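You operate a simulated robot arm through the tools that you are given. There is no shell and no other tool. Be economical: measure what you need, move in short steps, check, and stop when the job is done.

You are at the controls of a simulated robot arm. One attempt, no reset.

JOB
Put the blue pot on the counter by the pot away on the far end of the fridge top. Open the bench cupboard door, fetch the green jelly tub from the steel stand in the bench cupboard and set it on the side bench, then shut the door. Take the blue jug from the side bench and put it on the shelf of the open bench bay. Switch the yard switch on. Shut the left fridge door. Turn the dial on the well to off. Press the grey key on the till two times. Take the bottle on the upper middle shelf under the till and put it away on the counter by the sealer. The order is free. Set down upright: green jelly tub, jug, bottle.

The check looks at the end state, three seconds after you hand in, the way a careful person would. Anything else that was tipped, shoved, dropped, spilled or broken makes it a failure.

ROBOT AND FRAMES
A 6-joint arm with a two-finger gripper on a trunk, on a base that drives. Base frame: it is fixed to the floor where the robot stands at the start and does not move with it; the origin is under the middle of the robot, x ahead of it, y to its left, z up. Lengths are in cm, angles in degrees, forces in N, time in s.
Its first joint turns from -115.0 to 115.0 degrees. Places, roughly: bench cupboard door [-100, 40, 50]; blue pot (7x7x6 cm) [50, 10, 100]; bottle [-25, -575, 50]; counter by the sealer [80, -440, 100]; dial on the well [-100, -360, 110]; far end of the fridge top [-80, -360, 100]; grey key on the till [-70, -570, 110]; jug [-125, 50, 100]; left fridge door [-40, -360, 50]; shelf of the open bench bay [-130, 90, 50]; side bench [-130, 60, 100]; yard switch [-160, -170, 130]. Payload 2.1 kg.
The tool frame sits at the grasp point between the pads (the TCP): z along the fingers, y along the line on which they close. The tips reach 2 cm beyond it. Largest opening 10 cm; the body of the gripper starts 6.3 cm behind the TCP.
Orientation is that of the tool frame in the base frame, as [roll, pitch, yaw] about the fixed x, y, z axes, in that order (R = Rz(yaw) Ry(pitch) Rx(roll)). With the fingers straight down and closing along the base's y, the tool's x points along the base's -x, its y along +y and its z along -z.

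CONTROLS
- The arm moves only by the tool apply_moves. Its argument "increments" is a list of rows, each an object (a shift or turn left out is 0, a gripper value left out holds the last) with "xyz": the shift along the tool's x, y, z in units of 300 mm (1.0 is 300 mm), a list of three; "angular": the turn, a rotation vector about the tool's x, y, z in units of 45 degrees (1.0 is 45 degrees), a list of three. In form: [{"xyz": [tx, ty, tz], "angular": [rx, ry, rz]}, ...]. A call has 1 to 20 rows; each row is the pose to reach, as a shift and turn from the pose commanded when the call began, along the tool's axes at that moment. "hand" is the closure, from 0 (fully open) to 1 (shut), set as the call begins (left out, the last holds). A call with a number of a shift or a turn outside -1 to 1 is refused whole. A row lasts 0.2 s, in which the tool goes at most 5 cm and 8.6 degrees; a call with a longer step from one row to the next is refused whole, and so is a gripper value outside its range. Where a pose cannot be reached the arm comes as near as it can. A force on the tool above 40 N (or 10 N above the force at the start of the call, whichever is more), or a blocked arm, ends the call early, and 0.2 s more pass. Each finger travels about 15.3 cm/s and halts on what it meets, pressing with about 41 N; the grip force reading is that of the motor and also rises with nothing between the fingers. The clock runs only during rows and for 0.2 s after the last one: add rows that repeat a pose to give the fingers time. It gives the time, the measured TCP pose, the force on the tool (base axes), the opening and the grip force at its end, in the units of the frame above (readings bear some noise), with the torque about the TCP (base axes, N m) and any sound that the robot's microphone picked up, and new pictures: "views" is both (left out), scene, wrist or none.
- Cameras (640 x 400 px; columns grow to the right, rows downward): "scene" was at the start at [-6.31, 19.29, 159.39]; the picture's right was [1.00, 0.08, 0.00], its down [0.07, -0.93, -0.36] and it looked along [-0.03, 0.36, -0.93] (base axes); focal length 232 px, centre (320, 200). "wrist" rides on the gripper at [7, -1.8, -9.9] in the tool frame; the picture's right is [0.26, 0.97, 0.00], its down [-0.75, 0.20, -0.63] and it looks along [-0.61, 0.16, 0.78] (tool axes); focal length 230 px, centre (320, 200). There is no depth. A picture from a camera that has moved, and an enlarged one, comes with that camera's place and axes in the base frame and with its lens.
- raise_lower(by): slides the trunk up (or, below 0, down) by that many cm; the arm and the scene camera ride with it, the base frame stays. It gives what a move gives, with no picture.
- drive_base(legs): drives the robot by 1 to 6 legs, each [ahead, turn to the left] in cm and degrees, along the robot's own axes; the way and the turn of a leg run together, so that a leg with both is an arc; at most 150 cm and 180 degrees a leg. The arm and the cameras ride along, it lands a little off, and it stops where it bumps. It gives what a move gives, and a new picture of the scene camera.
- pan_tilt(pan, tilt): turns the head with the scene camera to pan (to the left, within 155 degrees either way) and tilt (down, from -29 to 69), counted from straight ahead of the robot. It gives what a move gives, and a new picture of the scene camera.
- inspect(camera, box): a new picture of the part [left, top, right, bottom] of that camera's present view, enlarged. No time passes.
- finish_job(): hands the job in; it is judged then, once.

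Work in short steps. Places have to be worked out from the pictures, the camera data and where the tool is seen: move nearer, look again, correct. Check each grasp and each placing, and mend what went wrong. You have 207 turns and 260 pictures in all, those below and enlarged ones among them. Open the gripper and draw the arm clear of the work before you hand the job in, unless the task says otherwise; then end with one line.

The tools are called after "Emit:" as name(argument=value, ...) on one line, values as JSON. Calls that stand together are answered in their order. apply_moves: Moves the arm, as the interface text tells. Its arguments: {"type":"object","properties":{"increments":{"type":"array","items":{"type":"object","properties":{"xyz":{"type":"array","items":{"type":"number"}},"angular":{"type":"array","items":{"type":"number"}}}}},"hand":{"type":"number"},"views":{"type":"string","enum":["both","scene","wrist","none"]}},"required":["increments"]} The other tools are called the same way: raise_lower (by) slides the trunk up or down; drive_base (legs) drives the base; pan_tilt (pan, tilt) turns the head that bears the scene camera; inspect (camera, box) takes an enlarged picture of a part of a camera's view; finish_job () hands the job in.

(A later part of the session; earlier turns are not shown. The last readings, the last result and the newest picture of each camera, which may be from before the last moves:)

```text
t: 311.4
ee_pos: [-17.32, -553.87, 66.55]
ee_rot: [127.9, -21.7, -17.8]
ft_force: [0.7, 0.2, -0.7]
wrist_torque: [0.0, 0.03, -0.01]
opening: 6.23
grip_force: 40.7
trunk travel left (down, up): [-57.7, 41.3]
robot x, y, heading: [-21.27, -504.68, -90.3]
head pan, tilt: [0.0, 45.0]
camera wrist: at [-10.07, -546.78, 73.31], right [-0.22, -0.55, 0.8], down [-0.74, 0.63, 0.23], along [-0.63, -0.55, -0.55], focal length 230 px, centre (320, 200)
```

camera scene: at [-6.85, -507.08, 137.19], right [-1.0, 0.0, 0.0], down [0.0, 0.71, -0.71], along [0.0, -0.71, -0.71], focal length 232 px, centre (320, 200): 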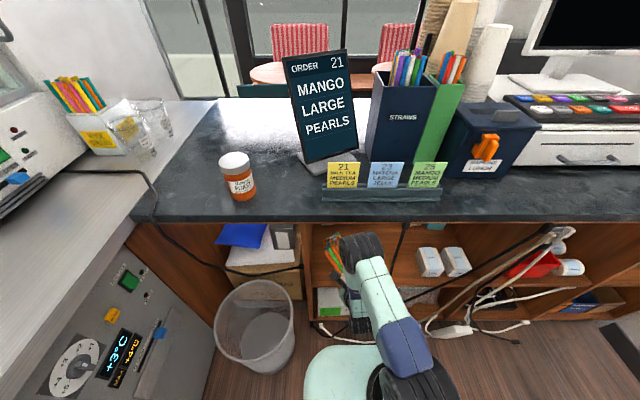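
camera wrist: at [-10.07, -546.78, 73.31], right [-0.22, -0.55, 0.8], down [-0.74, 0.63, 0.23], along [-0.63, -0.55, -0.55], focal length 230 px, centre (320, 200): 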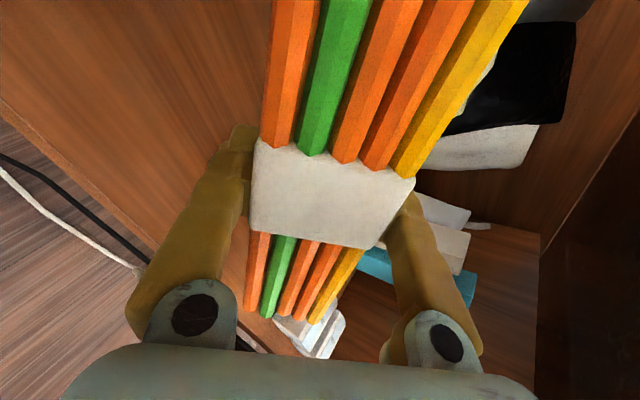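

Now level the bundle while shifting to its original x.

Emit:
apply_moves(increments=[{"xyz": [-0.04, 0.02, 0], "angular": [0, 0, -0.15]}, {"xyz": [-0.09, 0.05, 0], "angular": [0, 0, -0.3]}, {"xyz": [-0.14, 0.075, 0.003], "angular": [0, 0, -0.45]}, {"xyz": [-0.186, 0.098, 0.005], "angular": [0, 0, -0.595]}], views="wrist")

```text
t: 312.4
ee_pos: [-23.67, -553.67, 66.57]
ee_rot: [124.8, 0.0, -1.7]
ft_force: [0.0, 0.4, -1.3]
wrist_torque: [0.02, 0.01, -0.02]
opening: 6.21
grip_force: 41.0
trunk travel left (down, up): [-57.7, 41.3]
robot x, y, heading: [-20.82, -504.85, -90.0]
head pan, tilt: [0.0, 45.0]
camera wrist: at [-16.39, -544.78, 70.62], right [0.24, -0.56, 0.79], down [-0.74, 0.42, 0.52], along [-0.63, -0.71, -0.31], focal length 230 px, centre (320, 200)
```

wrist: 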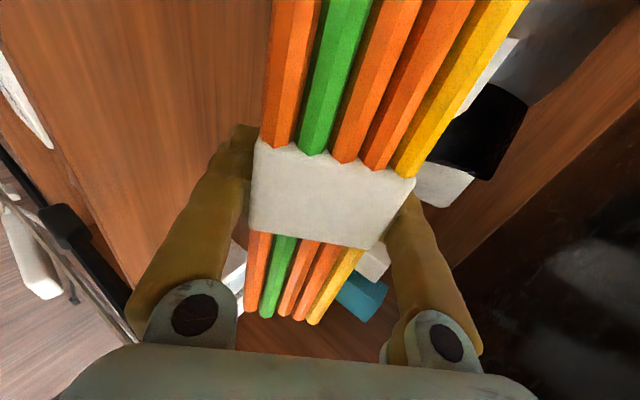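

Level and at the original x. I flatten the angle by 8° and lower toward the shelf.

Emit:
apply_moves(increments=[{"angular": [-0.09, 0, 0]}, {"angular": [-0.18, 0, 0]}], views="none")

Emit:
raise_lower(by=-8.5)

Emit:
raise_lower(by=-1)

```text
t: 313.0
ee_pos: [-23.7, -553.81, 66.43]
ee_rot: [116.7, 0.0, -1.8]
ft_force: [1.2, -0.2, -2.1]
wrist_torque: [0.02, 0.0, 0.04]
opening: 6.22
grip_force: 41.2
trunk travel left (down, up): [-57.7, 41.3]
robot x, y, heading: [-21.41, -504.71, -90.0]
head pan, tilt: [0.0, 45.0]
```

```text
t: 314.2
ee_pos: [-23.67, -553.81, 58.01]
ee_rot: [116.7, -0.1, -1.8]
ft_force: [0.5, -0.2, 0.2]
wrist_torque: [0.02, 0.0, 0.04]
opening: 6.22
grip_force: 41.1
trunk travel left (down, up): [-49.2, 49.8]
robot x, y, heading: [-20.89, -504.33, -90.2]
head pan, tilt: [0.0, 45.0]
```

```text
t: 314.8
ee_pos: [-23.69, -553.73, 56.98]
ee_rot: [116.7, -0.1, -1.8]
ft_force: [1.0, -0.5, -1.1]
wrist_torque: [0.0, -0.02, 0.02]
opening: 6.19
grip_force: 41.3
trunk travel left (down, up): [-48.2, 50.8]
robot x, y, heading: [-20.82, -504.97, -90.2]
head pan, tilt: [0.0, 45.0]
```

Not touching yet; further down in small steps.

Emit:
raise_lower(by=-0.8)

Emit:
raise_lower(by=-0.7)

```text
t: 315.3
ee_pos: [-23.65, -553.87, 56.33]
ee_rot: [116.6, 0.0, -1.7]
ft_force: [0.0, -0.6, 1.6]
wrist_torque: [-0.23, 0.38, 0.07]
opening: 6.2
grip_force: 40.8
trunk travel left (down, up): [-47.4, 51.6]
robot x, y, heading: [-20.98, -504.9, -90.3]
head pan, tilt: [0.0, 45.0]
```

```text
t: 315.9
ee_pos: [-23.65, -553.77, 56.05]
ee_rot: [116.0, 0.1, -1.7]
ft_force: [3.6, 1.8, 21.8]
wrist_torque: [-1.1, 1.92, 0.01]
opening: 6.23
grip_force: 40.9
trunk travel left (down, up): [-46.7, 52.3]
robot x, y, heading: [-20.8, -504.77, -90.3]
head pan, tilt: [0.0, 45.0]
```

Contact. I relieve 0.5 cm and open the fingers.

Emit:
raise_lower(by=0.5)

Emit:
apply_moves(increments=[{"xyz": [0, 0, 0]}, {"xyz": [0, 0, 0]}, {"xyz": [0, 0, 0]}], hand=0, views="wrist")

```text
t: 316.4
ee_pos: [-23.6, -553.55, 56.05]
ee_rot: [116.7, 0.0, -1.8]
ft_force: [2.0, -2.5, 9.3]
wrist_torque: [-0.7, 1.05, 0.37]
opening: 6.21
grip_force: 41.4
trunk travel left (down, up): [-47.2, 51.8]
robot x, y, heading: [-21.28, -505.12, -90.4]
head pan, tilt: [0.0, 45.0]
```

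```text
t: 317.2
ee_pos: [-23.59, -553.58, 56.13]
ee_rot: [116.7, 0.0, -1.9]
ft_force: [-1.6, -0.9, 5.8]
wrist_torque: [-0.02, 0.08, -0.05]
opening: 9.62
grip_force: 0.0
trunk travel left (down, up): [-47.2, 51.8]
robot x, y, heading: [-21.02, -504.7, -90.3]
head pan, tilt: [0.0, 45.0]
camera wrist: at [-16.4, -544.25, 58.79], right [0.24, -0.44, 0.86], down [-0.74, 0.5, 0.46], along [-0.63, -0.75, -0.2], focal length 230 px, centre (320, 200)
```

wrist: 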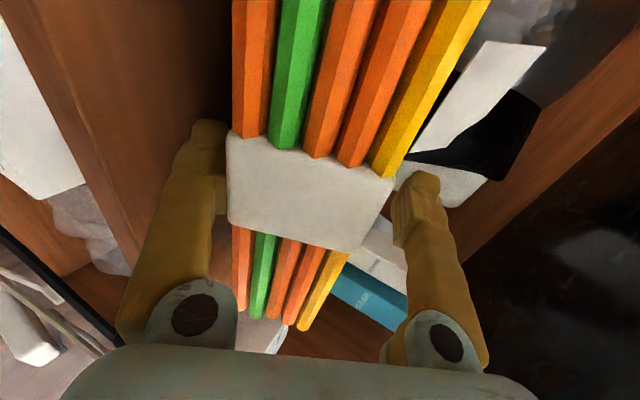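

The bundle rests on the lower finger with its far edge on the shelf. I withdraw slowly along the tool axis.

Emit:
apply_moves(increments=[{"xyz": [0, 0, -0.03]}, {"xyz": [0, 0, -0.06]}, {"xyz": [0, 0, -0.1]}, {"xyz": [0, 0, -0.14]}, {"xyz": [0, 0, -0.19]}, {"xyz": [0, 0, -0.25]}, {"xyz": [0, 0, -0.32]}], views="wrist")

```text
t: 318.8
ee_pos: [-23.57, -545.08, 60.48]
ee_rot: [116.7, -0.1, -1.9]
ft_force: [0.6, -0.3, 0.1]
wrist_torque: [0.01, -0.01, -0.03]
opening: 9.99
grip_force: 0.1
trunk travel left (down, up): [-47.2, 51.8]
robot x, y, heading: [-20.98, -505.15, -90.2]
head pan, tilt: [0.0, 45.0]
camera wrist: at [-16.14, -535.62, 63.25], right [0.24, -0.44, 0.86], down [-0.74, 0.5, 0.46], along [-0.63, -0.75, -0.2], focal length 230 px, centre (320, 200)
```

wrist: 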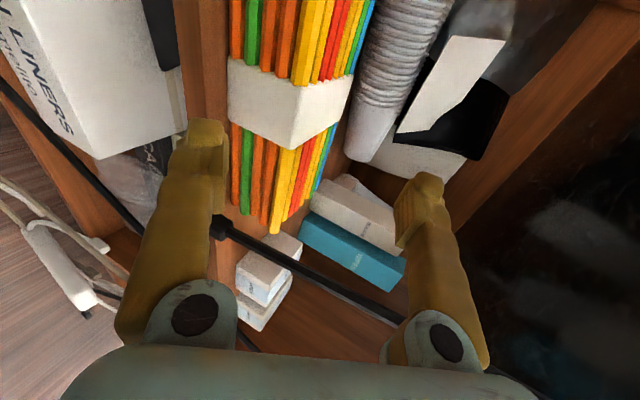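

The bundle lies flat behind the cable. I back out and look.

Emit:
drive_base(legs=[[-40, 0]])

Emit:
inspect(camera="scene", box=[280, 120, 480, 260])

```text
t: 321.3
ee_pos: [-23.47, -505.23, 60.43]
ee_rot: [116.6, -0.1, -2.3]
ft_force: [-0.1, 1.0, 0.7]
wrist_torque: [0.0, 0.05, -0.01]
opening: 10.01
grip_force: 0.0
trunk travel left (down, up): [-47.2, 51.8]
robot x, y, heading: [-20.36, -464.81, -90.6]
head pan, tilt: [0.0, 45.0]
camera scene: at [-6.58, -467.18, 126.69], right [-1.0, 0.01, 0.0], down [0.01, 0.71, -0.71], along [-0.01, -0.71, -0.71], focal length 232 px, centre (320, 200)
```

scene: 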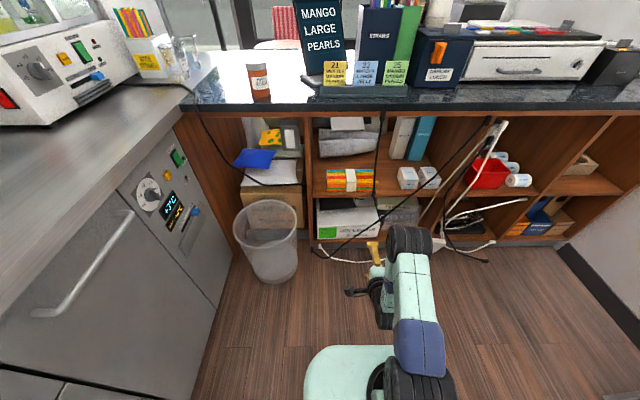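

```text
2.86 times, centred on (380, 190) of scene
camera zoom: at [-6.58, -467.18, 126.69], right [-1.0, 0.01, 0.0], down [0.01, 0.71, -0.71], along [-0.01, -0.71, -0.71], focal length 664 px, centre (149, 229)
```

zoom: 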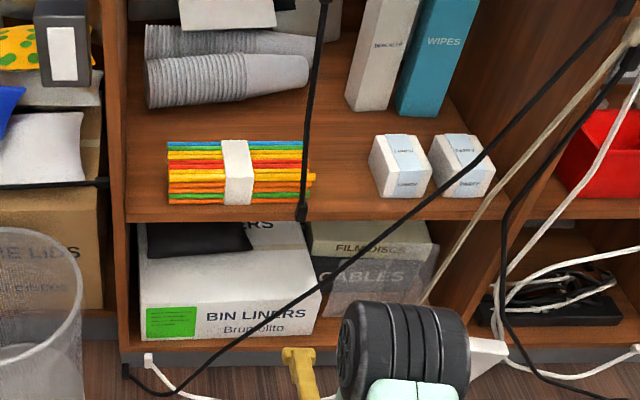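

The straw bundle is back exactly as it was. Now I fold the tool back to pointing down, raise the trunk, and drive back up the aisle toward the yard switch.

Emit:
apply_moves(increments=[{"xyz": [0, 0, -0.05], "angular": [0.17, 0, 0]}, {"xyz": [0, 0, -0.1], "angular": [0.34, 0, 0]}, {"xyz": [0, 0, -0.15], "angular": [0.51, 0, 0]}, {"xyz": [0, 0, -0.2], "angular": [0.68, 0, 0]}, {"xyz": [0, 0, -0.22], "angular": [0.85, 0, 0]}, {"xyz": [0, 0, -0.24], "angular": [1, 0, 0]}], views="none")

Emit:
raise_lower(by=40)

Emit:
drive_base(legs=[[-150, 0], [-145, 0], [0, -90]])

Emit:
pan_tilt(pan=0, tilt=20)

```text
t: 322.7
ee_pos: [-23.75, -498.99, 63.6]
ee_rot: [159.3, 1.2, -2.8]
ft_force: [0.0, 0.8, -0.3]
wrist_torque: [-0.01, 0.02, 0.0]
opening: 9.99
grip_force: 0.1
out of reach, approached as far as the arm can: row 2, 3, 4, 6
trunk travel left (down, up): [-47.2, 51.8]
robot x, y, heading: [-20.88, -464.83, -90.4]
head pan, tilt: [0.0, 45.0]
```

```text
t: 326.5
ee_pos: [-23.79, -498.98, 103.57]
ee_rot: [159.3, 1.2, -2.9]
ft_force: [-0.2, -0.4, -0.3]
wrist_torque: [-0.03, 0.0, 0.02]
opening: 10.0
grip_force: 0.1
trunk travel left (down, up): [-87.2, 11.8]
robot x, y, heading: [-20.75, -465.03, -90.7]
head pan, tilt: [0.0, 45.0]
```

```text
t: 344.4
ee_pos: [-54.24, -171.84, 103.64]
ee_rot: [159.3, 1.2, -91.0]
ft_force: [0.6, -0.3, 0.3]
wrist_torque: [-0.01, -0.02, 0.01]
opening: 10.0
grip_force: 0.0
trunk travel left (down, up): [-87.2, 11.8]
robot x, y, heading: [-19.91, -173.7, -178.9]
head pan, tilt: [0.0, 45.0]
camera scene: at [-21.92, -187.72, 166.69], right [-0.02, 1.0, 0.0], down [0.71, 0.01, -0.71], along [-0.71, -0.01, -0.71], focal length 232 px, centre (320, 200)
```

scene: 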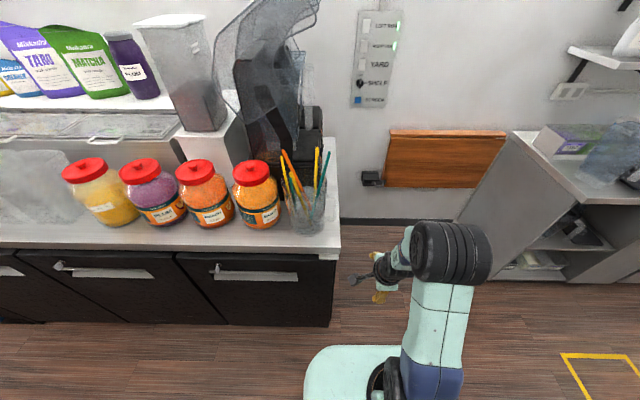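

```text
t: 345.3
ee_pos: [-54.32, -171.76, 103.76]
ee_rot: [159.4, 1.2, -90.9]
ft_force: [-0.4, -0.1, -0.1]
wrist_torque: [-0.01, 0.0, 0.01]
opening: 10.0
grip_force: 0.1
trunk travel left (down, up): [-87.2, 11.8]
robot x, y, heading: [-20.57, -173.68, -178.5]
head pan, tilt: [0.0, 20.0]
camera scene: at [-23.12, -187.74, 170.55], right [-0.02, 1.0, 0.0], down [0.34, 0.01, -0.94], along [-0.94, -0.02, -0.34], focal length 232 px, centre (320, 200)
```

scene: 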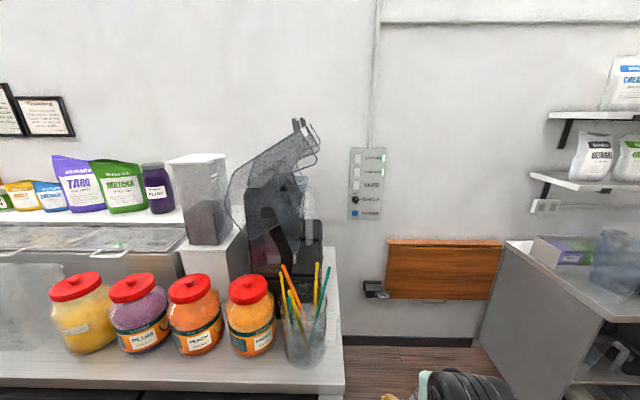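

Emit:
inspect(camera="scene", box=[330, 135, 410, 235])

```text
4.00 times, centred on (370, 185) of scene
camera zoom: at [-23.12, -187.74, 170.55], right [-0.02, 1.0, 0.0], down [0.34, 0.01, -0.94], along [-0.94, -0.02, -0.34], focal length 929 px, centre (120, 260)
```

zoom: 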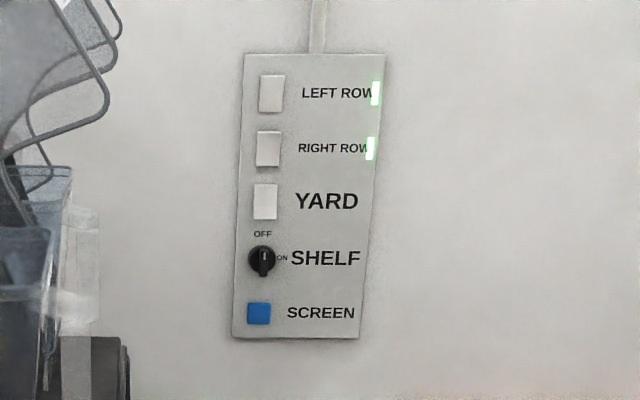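

The yard rocker is at about (-160,-168.6,130.8). I orient the tool forward and drive in front of it.

Emit:
apply_moves(increments=[{"angular": [0, 0, -0.17]}, {"angular": [0, 0, -0.34]}, {"angular": [0, 0, -0.51]}, {"angular": [0, 0, -0.68]}, {"angular": [0, 0, -0.85]}, {"angular": [0, 0, -1]}], hand=1, views="none")

Emit:
apply_moves(increments=[{"angular": [0, 0, -0.17]}, {"angular": [0, 0, -0.34]}, {"angular": [0, 0, -0.51]}, {"angular": [0, 0, -0.68]}, {"angular": [0, 0, -0.85]}, {"angular": [0, 0, -1]}], views="none")

Emit:
raise_lower(by=11)

Emit:
drive_base(legs=[[0, -34.6], [47, 0], [0, 33], [42, 0]])

```text
t: 346.7
ee_pos: [-54.4, -171.9, 103.67]
ee_rot: [165.9, 15.4, -47.5]
ft_force: [0.4, 0.0, 0.1]
wrist_torque: [0.01, 0.0, -0.01]
opening: 0.0
grip_force: 29.7
trunk travel left (down, up): [-87.2, 11.8]
robot x, y, heading: [-20.3, -173.85, -179.0]
head pan, tilt: [0.0, 20.0]
```

```text
t: 348.1
ee_pos: [-54.19, -171.77, 103.6]
ee_rot: [-178.7, 20.8, -0.4]
ft_force: [-0.3, 0.7, -0.4]
wrist_torque: [-0.02, 0.0, -0.02]
opening: 0.0
grip_force: 29.6
trunk travel left (down, up): [-87.2, 11.8]
robot x, y, heading: [-20.34, -173.76, -178.7]
head pan, tilt: [0.0, 20.0]
```

```text
t: 349.5
ee_pos: [-54.21, -171.76, 114.7]
ee_rot: [-178.7, 20.8, -0.4]
ft_force: [-0.1, -1.1, -0.9]
wrist_torque: [0.03, 0.01, 0.02]
opening: 0.0
grip_force: 30.0
trunk travel left (down, up): [-98.2, 0.8]
robot x, y, heading: [-20.38, -173.91, -178.6]
head pan, tilt: [0.0, 20.0]
```

```text
t: 357.8
ee_pos: [-135.55, -145.01, 114.71]
ee_rot: [-178.8, 20.8, -1.5]
ft_force: [-0.1, -0.3, 0.5]
wrist_torque: [-0.01, -0.01, -0.02]
opening: 0.0
grip_force: 29.5
trunk travel left (down, up): [-98.2, 0.8]
robot x, y, heading: [-101.62, -147.83, -179.9]
head pan, tilt: [0.0, 20.0]
camera scene: at [-104.62, -161.55, 181.57], right [0.0, 1.0, 0.0], down [0.34, 0.0, -0.94], along [-0.94, 0.0, -0.34], focal length 232 px, centre (320, 200)
```

scene: 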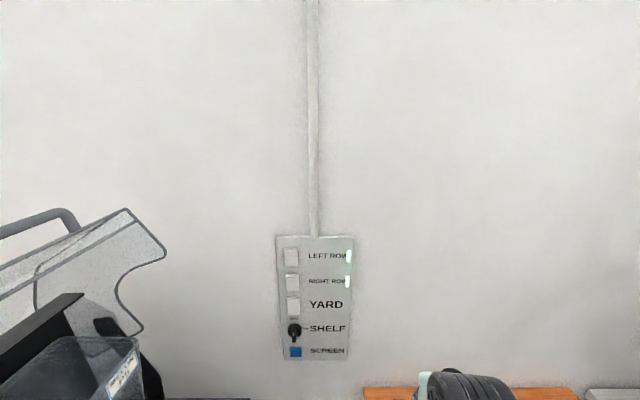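

Emit:
inspect(camera="scene", box=[270, 235, 360, 325])

Emit:
apply_moves(increments=[{"xyz": [0, 0.1, -0.08], "angular": [0, -0.17, 0]}, {"xyz": [0.02, 0.2, -0.17], "angular": [0, -0.34, 0]}, {"xyz": [0.04, 0.3, -0.26], "angular": [0, -0.51, 0]}, {"xyz": [0.05, 0.4, -0.34], "angular": [0, -0.68, 0]}, {"xyz": [0.05, 0.5, -0.4], "angular": [0, -0.85, 0]}, {"xyz": [0.05, 0.6, -0.45], "angular": [0, -0.9, 0]}, {"xyz": [0.05, 0.72, -0.5], "angular": [0, -0.9, 0]}], views="wrist")

```text
4.44 times, centred on (315, 280) of scene
camera zoom: at [-104.62, -161.55, 181.57], right [0.0, 1.0, 0.0], down [0.34, 0.0, -0.94], along [-0.94, 0.0, -0.34], focal length 1032 px, centre (342, -156)
```

zoom: 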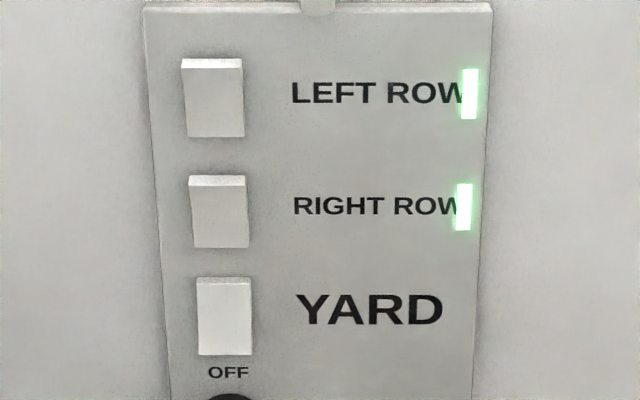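

```text
t: 359.1
ee_pos: [-131.14, -163.8, 126.26]
ee_rot: [-176.9, 61.2, 0.5]
ft_force: [-2.3, -0.8, 2.1]
wrist_torque: [0.03, -0.2, -0.11]
opening: 0.03
grip_force: 29.5
out of reach, approached as far as the arm can: row 1, 2, 3, 4, 5, 6
trunk travel left (down, up): [-98.2, 0.8]
robot x, y, heading: [-101.64, -147.38, -179.9]
head pan, tilt: [0.0, 20.0]
stopped in row 6: the force on the tool passed its limit at 93 N (the readings are from after the stop); the commanded pose is now the measured one
camera wrist: at [-119.07, -162.42, 124.98], right [0.09, -0.96, -0.25], down [0.18, -0.23, 0.96], along [-0.98, -0.13, 0.15], focal length 230 px, centre (320, 200)
```

wrist: 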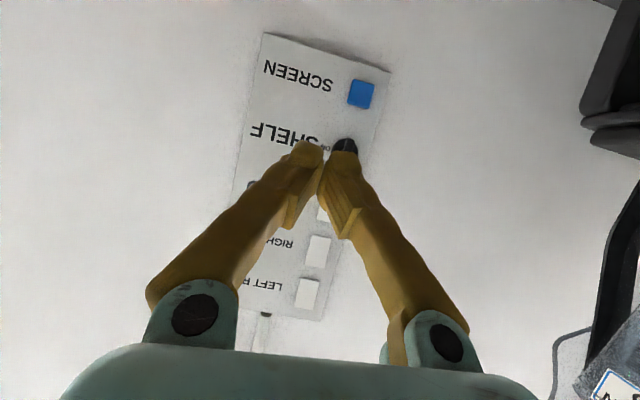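

A strong bump was felt. I look around at the arm and blender before moving.

Emit:
pan_tilt(pan=15, tilt=50)

```text
t: 360.1
ee_pos: [-131.13, -163.84, 126.39]
ee_rot: [-176.9, 61.1, 0.4]
ft_force: [-5.0, -2.1, 1.1]
wrist_torque: [-0.06, 0.01, -0.31]
opening: 0.01
grip_force: 29.8
trunk travel left (down, up): [-98.2, 0.8]
robot x, y, heading: [-101.82, -147.71, -180.0]
head pan, tilt: [15.0, 50.0]
camera scene: at [-102.98, -163.55, 177.0], right [-0.26, 0.97, 0.0], down [0.74, 0.2, -0.64], along [-0.62, -0.17, -0.77], focal length 232 px, centre (320, 200)
```

scene: 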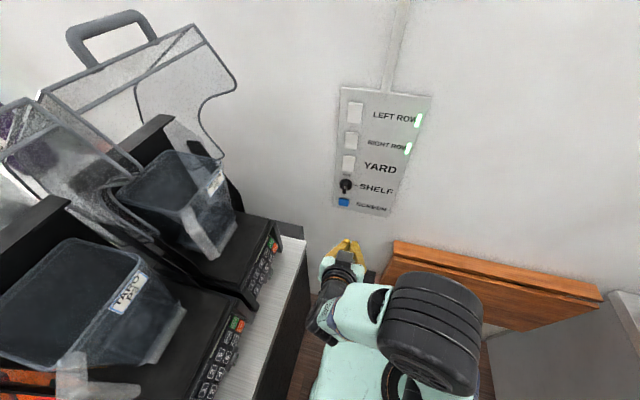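

The arm was folded too tightly (likely self-contact); blender and panel look untouched. I extend the arm toward the panel, aiming at the yard rocker's lower half.

Emit:
apply_moves(increments=[{"xyz": [-0.06, 0.02, 0.08]}, {"xyz": [-0.14, 0.06, 0.17]}, {"xyz": [-0.22, 0.1, 0.25]}, {"xyz": [-0.3, 0.14, 0.33]}, {"xyz": [-0.37, 0.165, 0.42]}], views="wrist")

```text
t: 361.3
ee_pos: [-147.97, -168.22, 129.96]
ee_rot: [-176.6, 61.0, 0.5]
ft_force: [-0.5, -1.0, 0.1]
wrist_torque: [-0.02, -0.01, -0.03]
opening: 0.01
grip_force: 29.5
trunk travel left (down, up): [-98.2, 0.8]
robot x, y, heading: [-101.2, -147.79, -179.7]
head pan, tilt: [15.0, 50.0]
camera wrist: at [-135.79, -166.87, 128.59], right [0.09, -0.96, -0.25], down [0.18, -0.23, 0.96], along [-0.98, -0.13, 0.15], focal length 230 px, centre (320, 200)
```

wrist: 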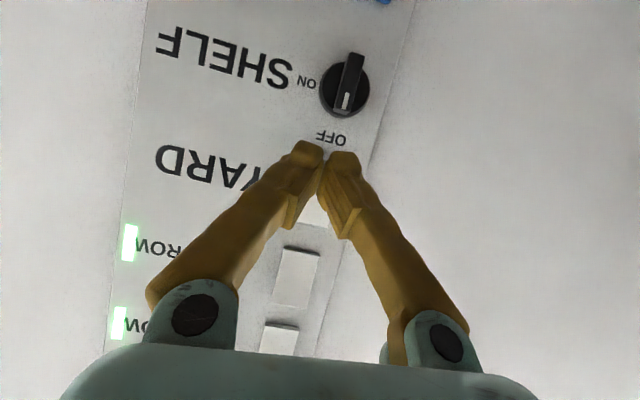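

The tip lines up under the rocker's center. I advance to press its lower half.

Emit:
apply_moves(increments=[{"xyz": [-0.05, 0.027, 0.09]}, {"xyz": [-0.075, 0.027, 0.135]}, {"xyz": [-0.09, 0.027, 0.162]}, {"xyz": [-0.1, 0.027, 0.18]}, {"xyz": [-0.108, 0.027, 0.194]}], views="wrist")

```text
t: 362.5
ee_pos: [-153.6, -168.75, 129.95]
ee_rot: [-176.8, 61.1, 0.5]
ft_force: [19.4, 3.0, -10.1]
wrist_torque: [0.05, -0.16, 0.08]
opening: 0.0
grip_force: 29.5
trunk travel left (down, up): [-98.2, 0.8]
robot x, y, heading: [-101.84, -147.51, -179.4]
head pan, tilt: [15.0, 50.0]
heard: click
camera wrist: at [-141.52, -167.33, 128.59], right [0.09, -0.96, -0.25], down [0.18, -0.23, 0.96], along [-0.98, -0.13, 0.15], focal length 230 px, centre (320, 200)
```

wrist: 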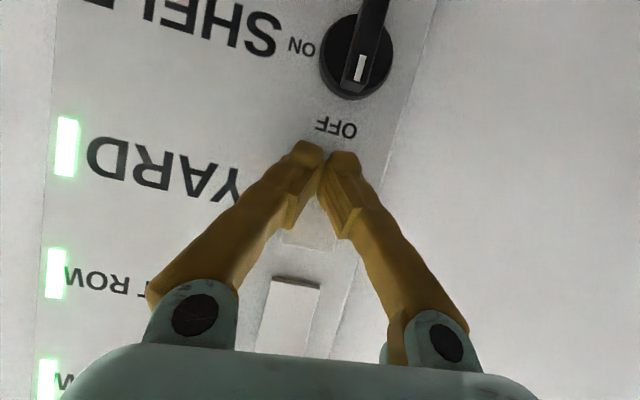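

The YARD lamp is lit. I retract and back away.

Emit:
apply_moves(increments=[{"xyz": [0.06, 0, -0.11]}, {"xyz": [0.12, 0, -0.22]}, {"xyz": [0.18, 0, -0.33]}, {"xyz": [0.22, 0, -0.4]}], views="none")

Emit:
drive_base(legs=[[-55, 0]])

Emit:
inspect(camera="scene", box=[100, 0, 500, 250])

```text
t: 363.5
ee_pos: [-140.76, -169.25, 129.88]
ee_rot: [-176.9, 61.2, 0.3]
ft_force: [1.0, 0.2, 0.0]
wrist_torque: [0.02, 0.0, -0.01]
opening: 0.01
grip_force: 29.4
trunk travel left (down, up): [-98.2, 0.8]
robot x, y, heading: [-101.82, -147.9, -180.0]
head pan, tilt: [15.0, 50.0]
```

```text
t: 366.6
ee_pos: [-85.76, -169.39, 129.82]
ee_rot: [-176.9, 61.1, 1.0]
ft_force: [-0.2, -1.1, 0.4]
wrist_torque: [0.01, -0.01, -0.01]
opening: 0.0
grip_force: 29.6
trunk travel left (down, up): [-98.2, 0.8]
robot x, y, heading: [-46.82, -147.54, -179.5]
head pan, tilt: [15.0, 50.0]
camera scene: at [-48.25, -163.21, 176.99], right [-0.27, 0.96, 0.0], down [0.74, 0.21, -0.64], along [-0.62, -0.17, -0.77], focal length 232 px, centre (320, 200)
```

scene: 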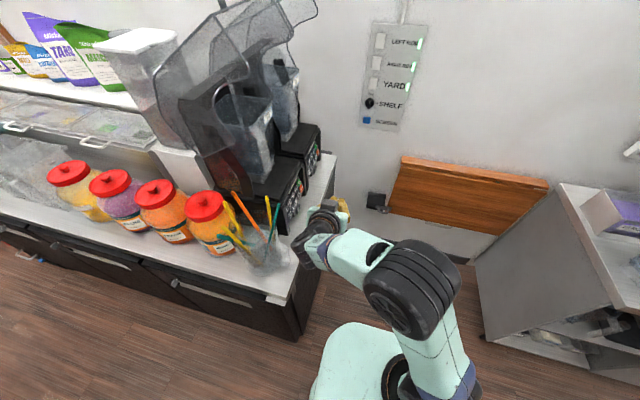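

```text
1.60 times, centred on (300, 125) of scene
camera zoom: at [-48.25, -163.21, 176.99], right [-0.27, 0.96, 0.0], down [0.74, 0.21, -0.64], along [-0.62, -0.17, -0.77], focal length 372 px, centre (352, 320)
```

zoom: 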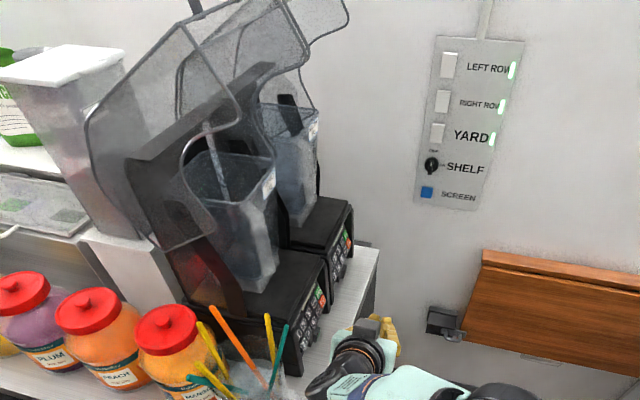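

Yard is on. Now to the side bench: I turn and drive up to it.

Emit:
drive_base(legs=[[0, -90], [150, 0], [48, 0], [0, 90]])

Emit:
pan_tilt(pan=0, tilt=40)

```text
t: 384.4
ee_pos: [-81.08, 32.04, 129.86]
ee_rot: [-176.9, 61.2, -0.2]
ft_force: [-0.7, 0.1, 0.9]
wrist_torque: [0.01, -0.03, 0.02]
opening: 0.0
grip_force: 29.4
trunk travel left (down, up): [-98.2, 0.8]
robot x, y, heading: [-42.23, 53.32, 179.7]
head pan, tilt: [15.0, 50.0]
camera scene: at [-43.4, 37.52, 177.0], right [-0.25, 0.97, 0.0], down [0.74, 0.19, -0.64], along [-0.62, -0.16, -0.77], focal length 232 px, centre (320, 200)
```

scene: 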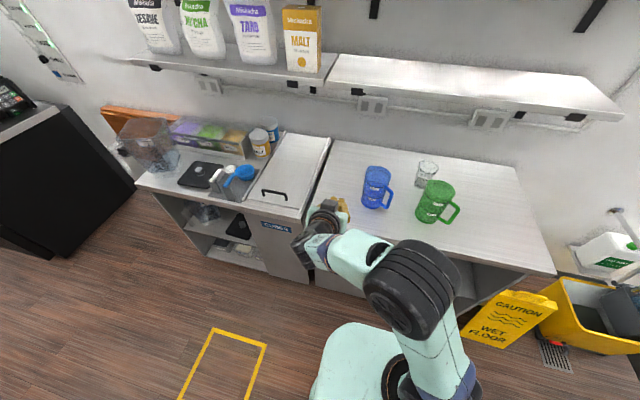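

```text
t: 385.2
ee_pos: [-81.1, 32.12, 129.85]
ee_rot: [-176.9, 61.0, -0.2]
ft_force: [0.5, 0.3, 0.9]
wrist_torque: [0.02, 0.03, -0.04]
opening: 0.0
grip_force: 29.4
trunk travel left (down, up): [-98.2, 0.8]
robot x, y, heading: [-41.98, 53.29, 179.5]
head pan, tilt: [0.0, 40.0]
camera scene: at [-44.41, 39.51, 178.41], right [0.01, 1.0, 0.0], down [0.64, 0.0, -0.77], along [-0.77, 0.01, -0.64], focal length 232 px, centre (320, 200)
```

scene: 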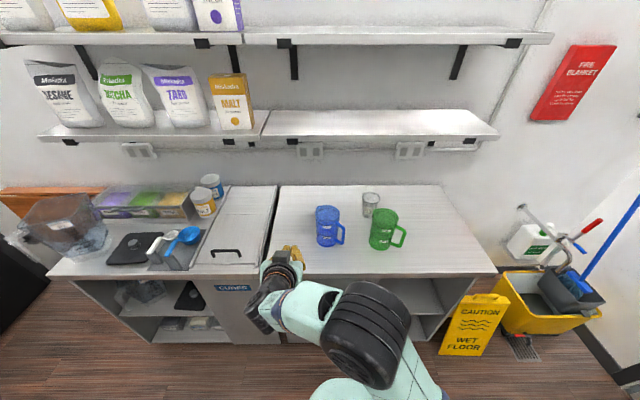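

Emit:
inspect(camera="scene", box=[280, 170, 440, 280])

```text
3.64 times, centred on (360, 225) of scene
camera zoom: at [-44.41, 39.51, 178.41], right [0.01, 1.0, 0.0], down [0.64, 0.0, -0.77], along [-0.77, 0.01, -0.64], focal length 845 px, centre (174, 109)
```

zoom: 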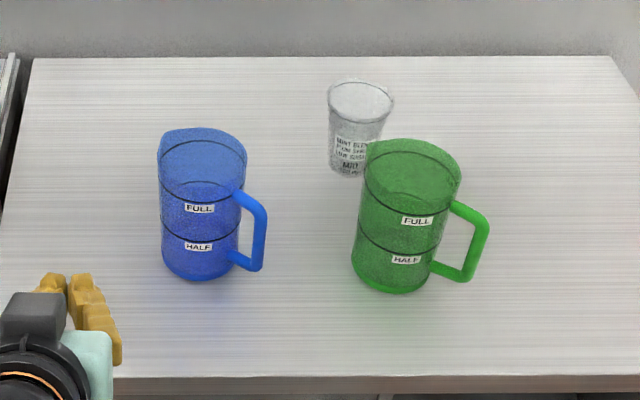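

The blue jug (≈10.3 cm wide) is at about (-119,44), rim z≈109. I'll pinch its wall on the left side, one finger inside. I drive 27 cm closer and set the tool to 45°.

Emit:
drive_base(legs=[[27, 0]])

Emit:
apply_moves(increments=[{"xyz": [0.01, -0.06, -0.02], "angular": [0, 0.12, 0]}, {"xyz": [0.02, -0.12, -0.02], "angular": [0, 0.24, 0]}, {"xyz": [0.03, -0.2, 0.0], "angular": [0, 0.355, 0]}, {"xyz": [0.04, -0.22, 0.0], "angular": [0, 0.355, 0]}], hand=0, views="wrist")

```text
t: 387.1
ee_pos: [-107.82, 32.49, 129.95]
ee_rot: [-176.9, 61.3, -0.3]
ft_force: [0.5, 0.6, -0.1]
wrist_torque: [0.02, -0.03, 0.03]
opening: 0.0
grip_force: 29.4
trunk travel left (down, up): [-98.2, 0.8]
robot x, y, heading: [-68.52, 53.51, 179.4]
head pan, tilt: [0.0, 40.0]
camera scene: at [-71.07, 39.8, 178.42], right [0.01, 1.0, 0.0], down [0.64, -0.01, -0.77], along [-0.77, 0.01, -0.64], focal length 232 px, centre (320, 200)
```

scene: 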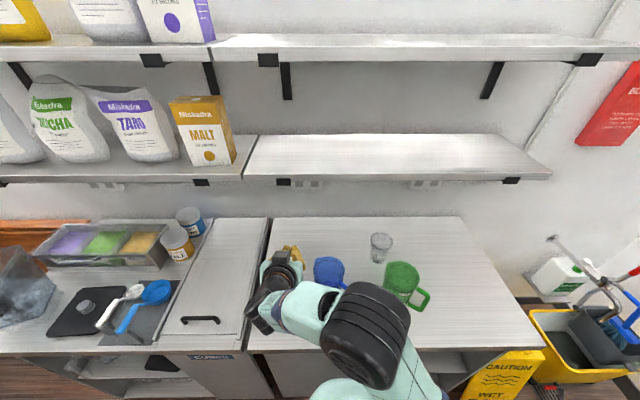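

```text
t: 388.1
ee_pos: [-107.07, 39.02, 128.97]
ee_rot: [-178.0, 45.1, -1.6]
ft_force: [-0.5, -0.1, -0.5]
wrist_torque: [0.04, 0.0, 0.01]
opening: 9.97
grip_force: 0.0
trunk travel left (down, up): [-98.2, 0.8]
robot x, y, heading: [-68.86, 53.63, 179.3]
head pan, tilt: [0.0, 40.0]
camera wrist: at [-95.12, 40.16, 130.98], right [0.13, -0.97, -0.21], down [-0.1, -0.22, 0.97], along [-0.99, -0.11, -0.12], focal length 230 px, centre (320, 200)
```

wrist: 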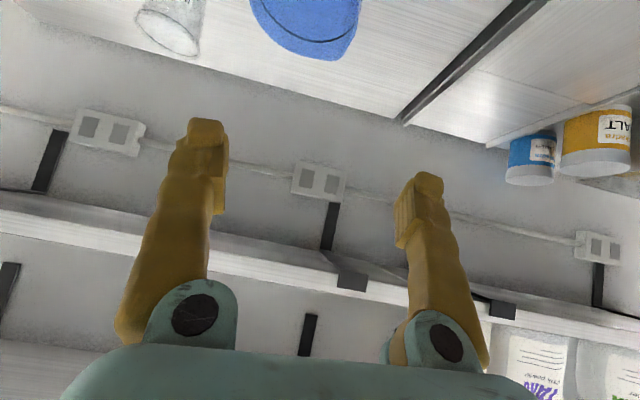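

Rim measured: center (-118.9,43.7), left wall at y≈38.4. I descend along the tool axis so one finger goes inside and one outside the wall.

Emit:
apply_moves(increments=[{"xyz": [0.08, 0.01, 0.13]}, {"xyz": [0.16, 0.02, 0.26]}, {"xyz": [0.237, 0.03, 0.39]}, {"xyz": [0.237, 0.03, 0.5]}], views="wrist")

```text
t: 389.1
ee_pos: [-112.96, 38.78, 113.38]
ee_rot: [-177.9, 45.1, -1.8]
ft_force: [0.4, -0.6, -0.8]
wrist_torque: [0.01, -0.03, -0.01]
opening: 9.98
grip_force: 0.1
trunk travel left (down, up): [-98.2, 0.8]
robot x, y, heading: [-68.79, 53.53, 179.3]
head pan, tilt: [0.0, 40.0]
camera wrist: at [-100.89, 39.94, 115.37], right [0.13, -0.97, -0.21], down [-0.1, -0.22, 0.97], along [-0.99, -0.11, -0.12], focal length 230 px, centre (320, 200)
```

wrist: 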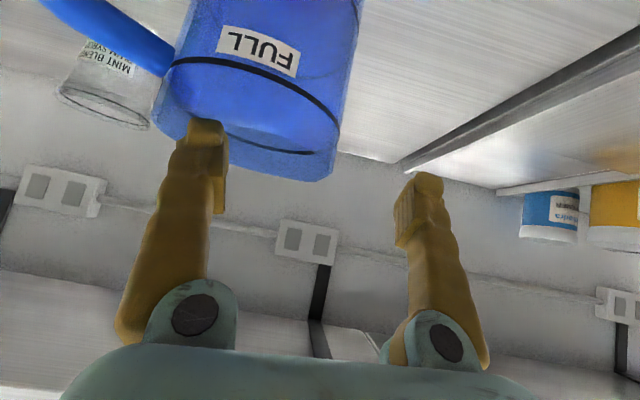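

Left wall is at y≈37.4. I shift slightly and go in.

Emit:
apply_moves(increments=[{"xyz": [-0.02, 0.04, 0.04]}, {"xyz": [-0.03, 0.042, 0.12]}, {"xyz": [-0.03, 0.044, 0.2]}, {"xyz": [-0.025, 0.046, 0.28]}], views="wrist")

```text
t: 390.1
ee_pos: [-119.41, 37.94, 107.98]
ee_rot: [-177.9, 45.1, -1.6]
ft_force: [0.8, 0.6, -0.2]
wrist_torque: [0.0, 0.04, 0.0]
opening: 9.98
grip_force: 0.0
trunk travel left (down, up): [-98.2, 0.8]
robot x, y, heading: [-68.72, 53.88, 179.6]
head pan, tilt: [0.0, 40.0]
camera wrist: at [-107.41, 39.18, 110.02], right [0.13, -0.97, -0.21], down [-0.09, -0.22, 0.97], along [-0.99, -0.11, -0.12], focal length 230 px, centre (320, 200)
```

wrist: 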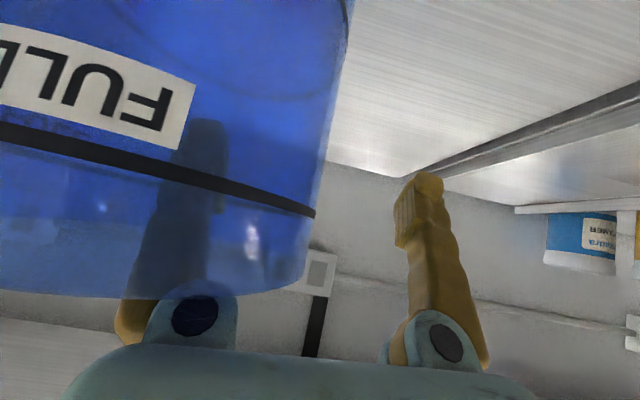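

One finger is inside, one outside. I close on the wall.

Emit:
apply_moves(increments=[{"xyz": [0, 0, 0]}, {"xyz": [0, 0, 0]}, {"xyz": [0, 0, 0]}, {"xyz": [0, 0, 0]}, {"xyz": [0, 0, 0]}], hand=1, views="none")

Emit:
apply_moves(increments=[{"xyz": [-0.02, 0, -0.02]}, {"xyz": [-0.047, 0, -0.047]}], views="both")

```text
t: 391.3
ee_pos: [-119.46, 37.99, 108.07]
ee_rot: [-177.8, 45.1, -1.4]
ft_force: [-0.1, 0.2, -0.2]
wrist_torque: [-0.12, 0.01, 0.0]
opening: 0.74
grip_force: 34.9
trunk travel left (down, up): [-98.2, 0.8]
robot x, y, heading: [-69.37, 53.83, 179.4]
head pan, tilt: [0.0, 40.0]
```

```text
t: 391.9
ee_pos: [-119.48, 38.1, 109.98]
ee_rot: [-177.9, 45.1, -1.6]
ft_force: [-0.5, 0.3, -1.5]
wrist_torque: [-0.08, -0.01, 0.01]
opening: 0.74
grip_force: 35.6
trunk travel left (down, up): [-98.2, 0.8]
robot x, y, heading: [-68.95, 53.36, 179.5]
head pan, tilt: [0.0, 40.0]
camera scene: at [-71.44, 39.79, 178.41], right [0.01, 1.0, 0.0], down [0.64, -0.01, -0.77], along [-0.77, 0.01, -0.64], focal length 232 px, centre (320, 200)
camera wrist: at [-107.38, 39.19, 112.05], right [0.13, -0.97, -0.21], down [-0.09, -0.22, 0.97], along [-0.99, -0.11, -0.12], focal length 230 px, centre (320, 200)
```

scene: 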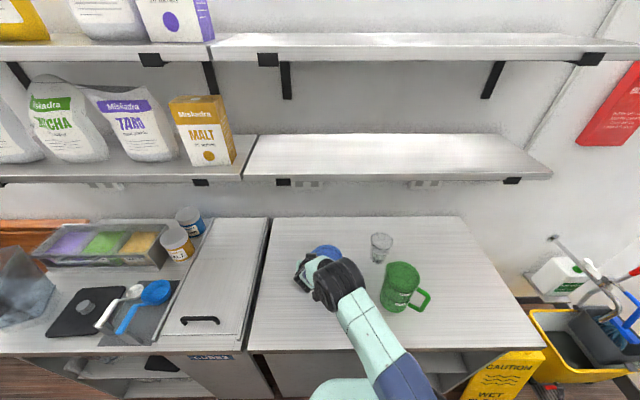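
wrist: 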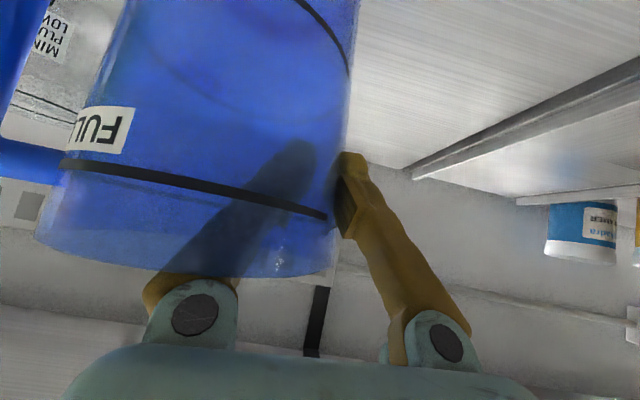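

Jug is held by its wall. I lift 4 cm, back away, and look into the open bay.

Emit:
apply_moves(increments=[{"xyz": [-0.05, 0, -0.05]}, {"xyz": [-0.1, 0, -0.1]}], views="none")

Emit:
drive_base(legs=[[-50, 0], [0, -90], [32, 0], [0, 90]])

Emit:
raise_lower(by=-38)

Emit:
pan_tilt(pan=0, tilt=35)

```text
t: 392.5
ee_pos: [-119.33, 38.11, 114.31]
ee_rot: [-177.9, 45.1, -1.6]
ft_force: [0.4, -0.2, -2.0]
wrist_torque: [-0.11, 0.02, 0.04]
opening: 0.74
grip_force: 35.1
trunk travel left (down, up): [-98.2, 0.8]
robot x, y, heading: [-68.66, 53.51, 179.3]
head pan, tilt: [0.0, 40.0]
```

```text
t: 404.7
ee_pos: [-70.14, 69.81, 114.19]
ee_rot: [-177.9, 45.1, -2.6]
ft_force: [-0.5, 0.0, -2.1]
wrist_torque: [-0.12, 0.02, 0.01]
opening: 0.61
grip_force: 34.0
trunk travel left (down, up): [-98.2, 0.8]
robot x, y, heading: [-19.74, 84.55, 178.3]
head pan, tilt: [0.0, 40.0]
camera scene: at [-22.15, 70.68, 178.41], right [0.03, 1.0, 0.0], down [0.64, -0.02, -0.77], along [-0.77, 0.02, -0.64], focal length 232 px, centre (320, 200)
```

scene: 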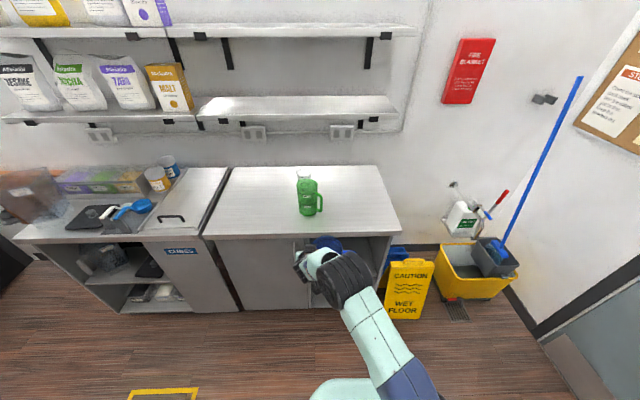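

```text
t: 408.4
ee_pos: [-70.14, 69.88, 76.26]
ee_rot: [-177.9, 45.2, -2.6]
ft_force: [-0.5, 0.0, -1.0]
wrist_torque: [-0.12, -0.01, 0.01]
opening: 0.59
grip_force: 33.9
trunk travel left (down, up): [-60.2, 38.8]
robot x, y, heading: [-19.11, 84.3, 178.3]
head pan, tilt: [0.0, 40.0]
```

```text
t: 409.1
ee_pos: [-70.08, 69.74, 76.2]
ee_rot: [-177.9, 45.1, -2.6]
ft_force: [0.3, -0.2, -1.9]
wrist_torque: [-0.11, -0.01, -0.02]
opening: 0.61
grip_force: 33.8
trunk travel left (down, up): [-60.2, 38.8]
robot x, y, heading: [-19.23, 84.76, 178.2]
head pan, tilt: [0.0, 35.0]
camera scene: at [-22.42, 70.67, 141.17], right [0.03, 1.0, 0.0], down [0.57, -0.02, -0.82], along [-0.82, 0.02, -0.57], focal length 232 px, centre (320, 200)
```

scene: 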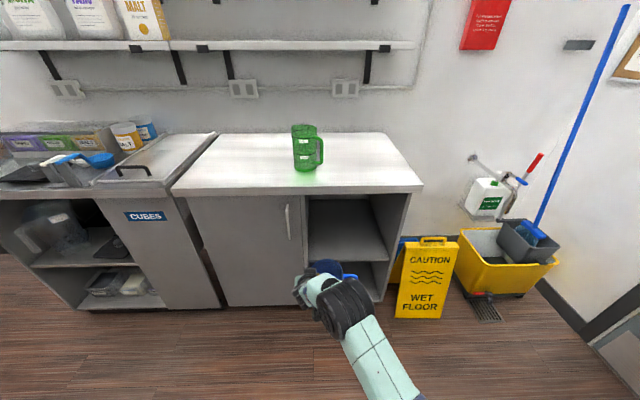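

Emit:
inspect(camera="scene", box=[270, 170, 430, 310])

```text
2.86 times, centred on (350, 240) of scene
camera zoom: at [-22.42, 70.67, 141.17], right [0.03, 1.0, 0.0], down [0.57, -0.02, -0.82], along [-0.82, 0.02, -0.57], focal length 664 px, centre (234, 86)
```

zoom: 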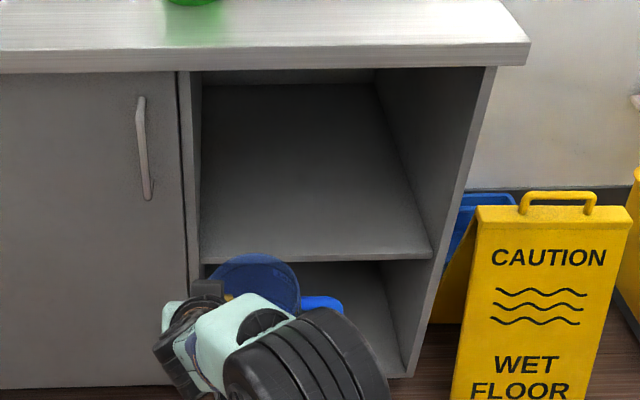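

Bay: y 66–106, shelf z≈53, opening top ≈88. I straighten the heading, shift the jug to y≈82.5 (TCP), and set the entry height.

Emit:
drive_base(legs=[[0, 1.8]])

Emit:
apply_moves(increments=[{"xyz": [0, -0.12, 0]}, {"xyz": [0, -0.24, 0]}, {"xyz": [0, -0.36, 0]}, {"xyz": [0, -0.47, 0]}], views="none")

Emit:
raise_lower(by=-5)

```text
t: 409.8
ee_pos: [-69.61, 68.34, 76.23]
ee_rot: [-178.0, 45.1, -0.9]
ft_force: [-1.0, -0.2, -2.0]
wrist_torque: [-0.09, 0.0, 0.01]
opening: 0.57
grip_force: 33.4
trunk travel left (down, up): [-60.2, 38.8]
robot x, y, heading: [-19.56, 84.45, -179.8]
head pan, tilt: [0.0, 35.0]
camera scene: at [-21.99, 70.59, 141.17], right [0.0, 1.0, 0.0], down [0.57, 0.0, -0.82], along [-0.82, 0.0, -0.57], focal length 232 px, centre (320, 200)
```

scene: 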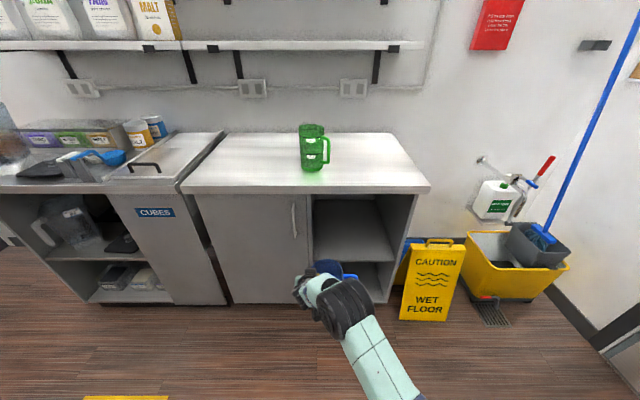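

```text
t: 410.8
ee_pos: [-68.82, 82.51, 76.7]
ee_rot: [-178.0, 45.1, -1.0]
ft_force: [-0.3, -0.5, -1.7]
wrist_torque: [-0.12, -0.02, 0.02]
opening: 0.61
grip_force: 33.9
trunk travel left (down, up): [-60.2, 38.8]
robot x, y, heading: [-19.19, 84.52, -179.9]
head pan, tilt: [0.0, 35.0]
```

```text
t: 411.8
ee_pos: [-68.85, 82.39, 71.82]
ee_rot: [-177.9, 45.1, -0.9]
ft_force: [0.4, -0.3, -1.8]
wrist_torque: [-0.07, -0.04, 0.01]
opening: 0.6
grip_force: 33.3
trunk travel left (down, up): [-55.2, 43.8]
robot x, y, heading: [-18.98, 84.65, -180.0]
head pan, tilt: [0.0, 35.0]
```

I drive in part way and check heights.

Emit:
drive_base(legs=[[20, 0]])

Emit:
inspect(camera="wrist", box=[0, 0, 640, 400])

```text
t: 413.3
ee_pos: [-88.49, 82.4, 71.7]
ee_rot: [-178.0, 45.0, -0.9]
ft_force: [-0.4, 0.1, -2.1]
wrist_torque: [-0.08, 0.01, -0.03]
opening: 0.6
grip_force: 33.4
trunk travel left (down, up): [-55.2, 43.8]
robot x, y, heading: [-38.91, 84.44, 180.2]
head pan, tilt: [0.0, 35.0]
camera scene: at [-41.68, 70.6, 136.17], right [0.0, 1.0, 0.0], down [0.57, 0.0, -0.82], along [-0.82, 0.0, -0.57], focal length 232 px, centre (320, 200)
```

scene: 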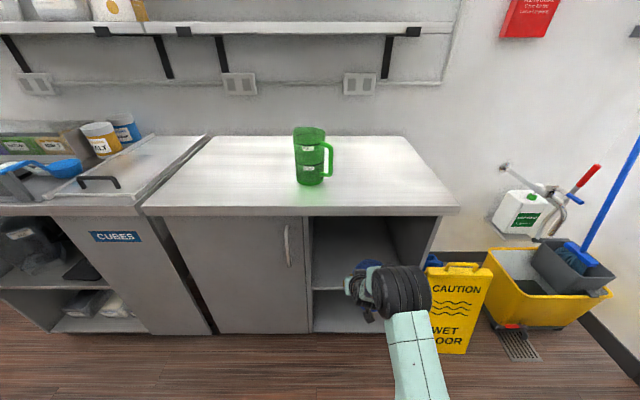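

```text
1.00 times, centred on (320, 200) of wrist (not enlarged: the box is as wide or as high as the picture)
camera zoom: at [-76.52, 83.71, 73.77], right [0.14, -0.97, -0.21], down [-0.09, -0.22, 0.97], along [-0.99, -0.12, -0.12], focal length 230 px, centre (320, 200)
```

zoom: 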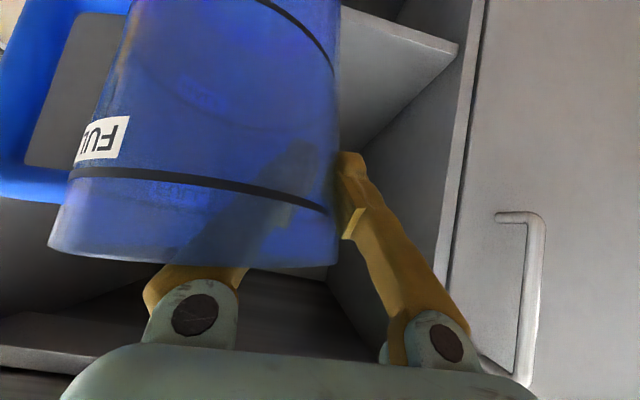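

Clear. I lower 2 cm and drive in 18 cm.

Emit:
raise_lower(by=-2)

Emit:
drive_base(legs=[[18, 0]])

Emit:
raise_lower(by=-1)

```text
t: 414.0
ee_pos: [-88.62, 82.3, 69.8]
ee_rot: [-177.9, 45.1, -0.9]
ft_force: [-0.6, 0.6, -2.1]
wrist_torque: [-0.08, -0.04, 0.05]
opening: 0.61
grip_force: 33.4
trunk travel left (down, up): [-53.2, 45.8]
robot x, y, heading: [-38.91, 84.58, 179.9]
head pan, tilt: [0.0, 35.0]
```

```text
t: 415.5
ee_pos: [-106.64, 82.41, 69.71]
ee_rot: [-177.9, 45.1, -0.9]
ft_force: [-0.1, 0.3, -1.9]
wrist_torque: [-0.07, 0.03, -0.01]
opening: 0.62
grip_force: 33.4
trunk travel left (down, up): [-53.2, 45.8]
robot x, y, heading: [-57.21, 84.35, 179.8]
head pan, tilt: [0.0, 35.0]
camera scene: at [-59.82, 70.62, 134.17], right [0.0, 1.0, 0.0], down [0.57, 0.0, -0.82], along [-0.82, 0.0, -0.57], focal length 232 px, centre (320, 200)
```

scene: 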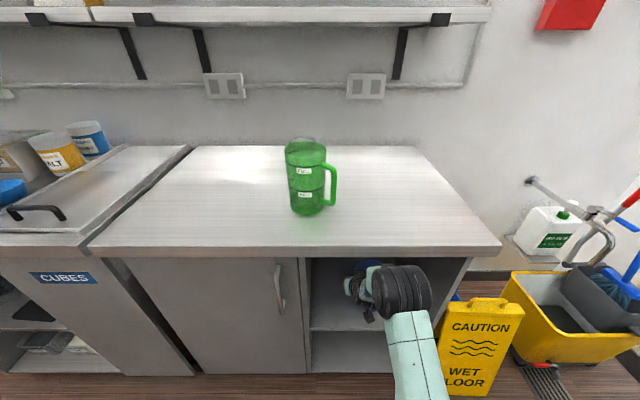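

```text
t: 416.1
ee_pos: [-106.76, 82.5, 68.8]
ee_rot: [-177.9, 45.1, -0.9]
ft_force: [0.9, 0.0, -1.8]
wrist_torque: [-0.08, -0.02, 0.01]
opening: 0.6
grip_force: 32.9
trunk travel left (down, up): [-52.2, 46.8]
robot x, y, heading: [-56.92, 84.57, 179.5]
head pan, tilt: [0.0, 35.0]
```

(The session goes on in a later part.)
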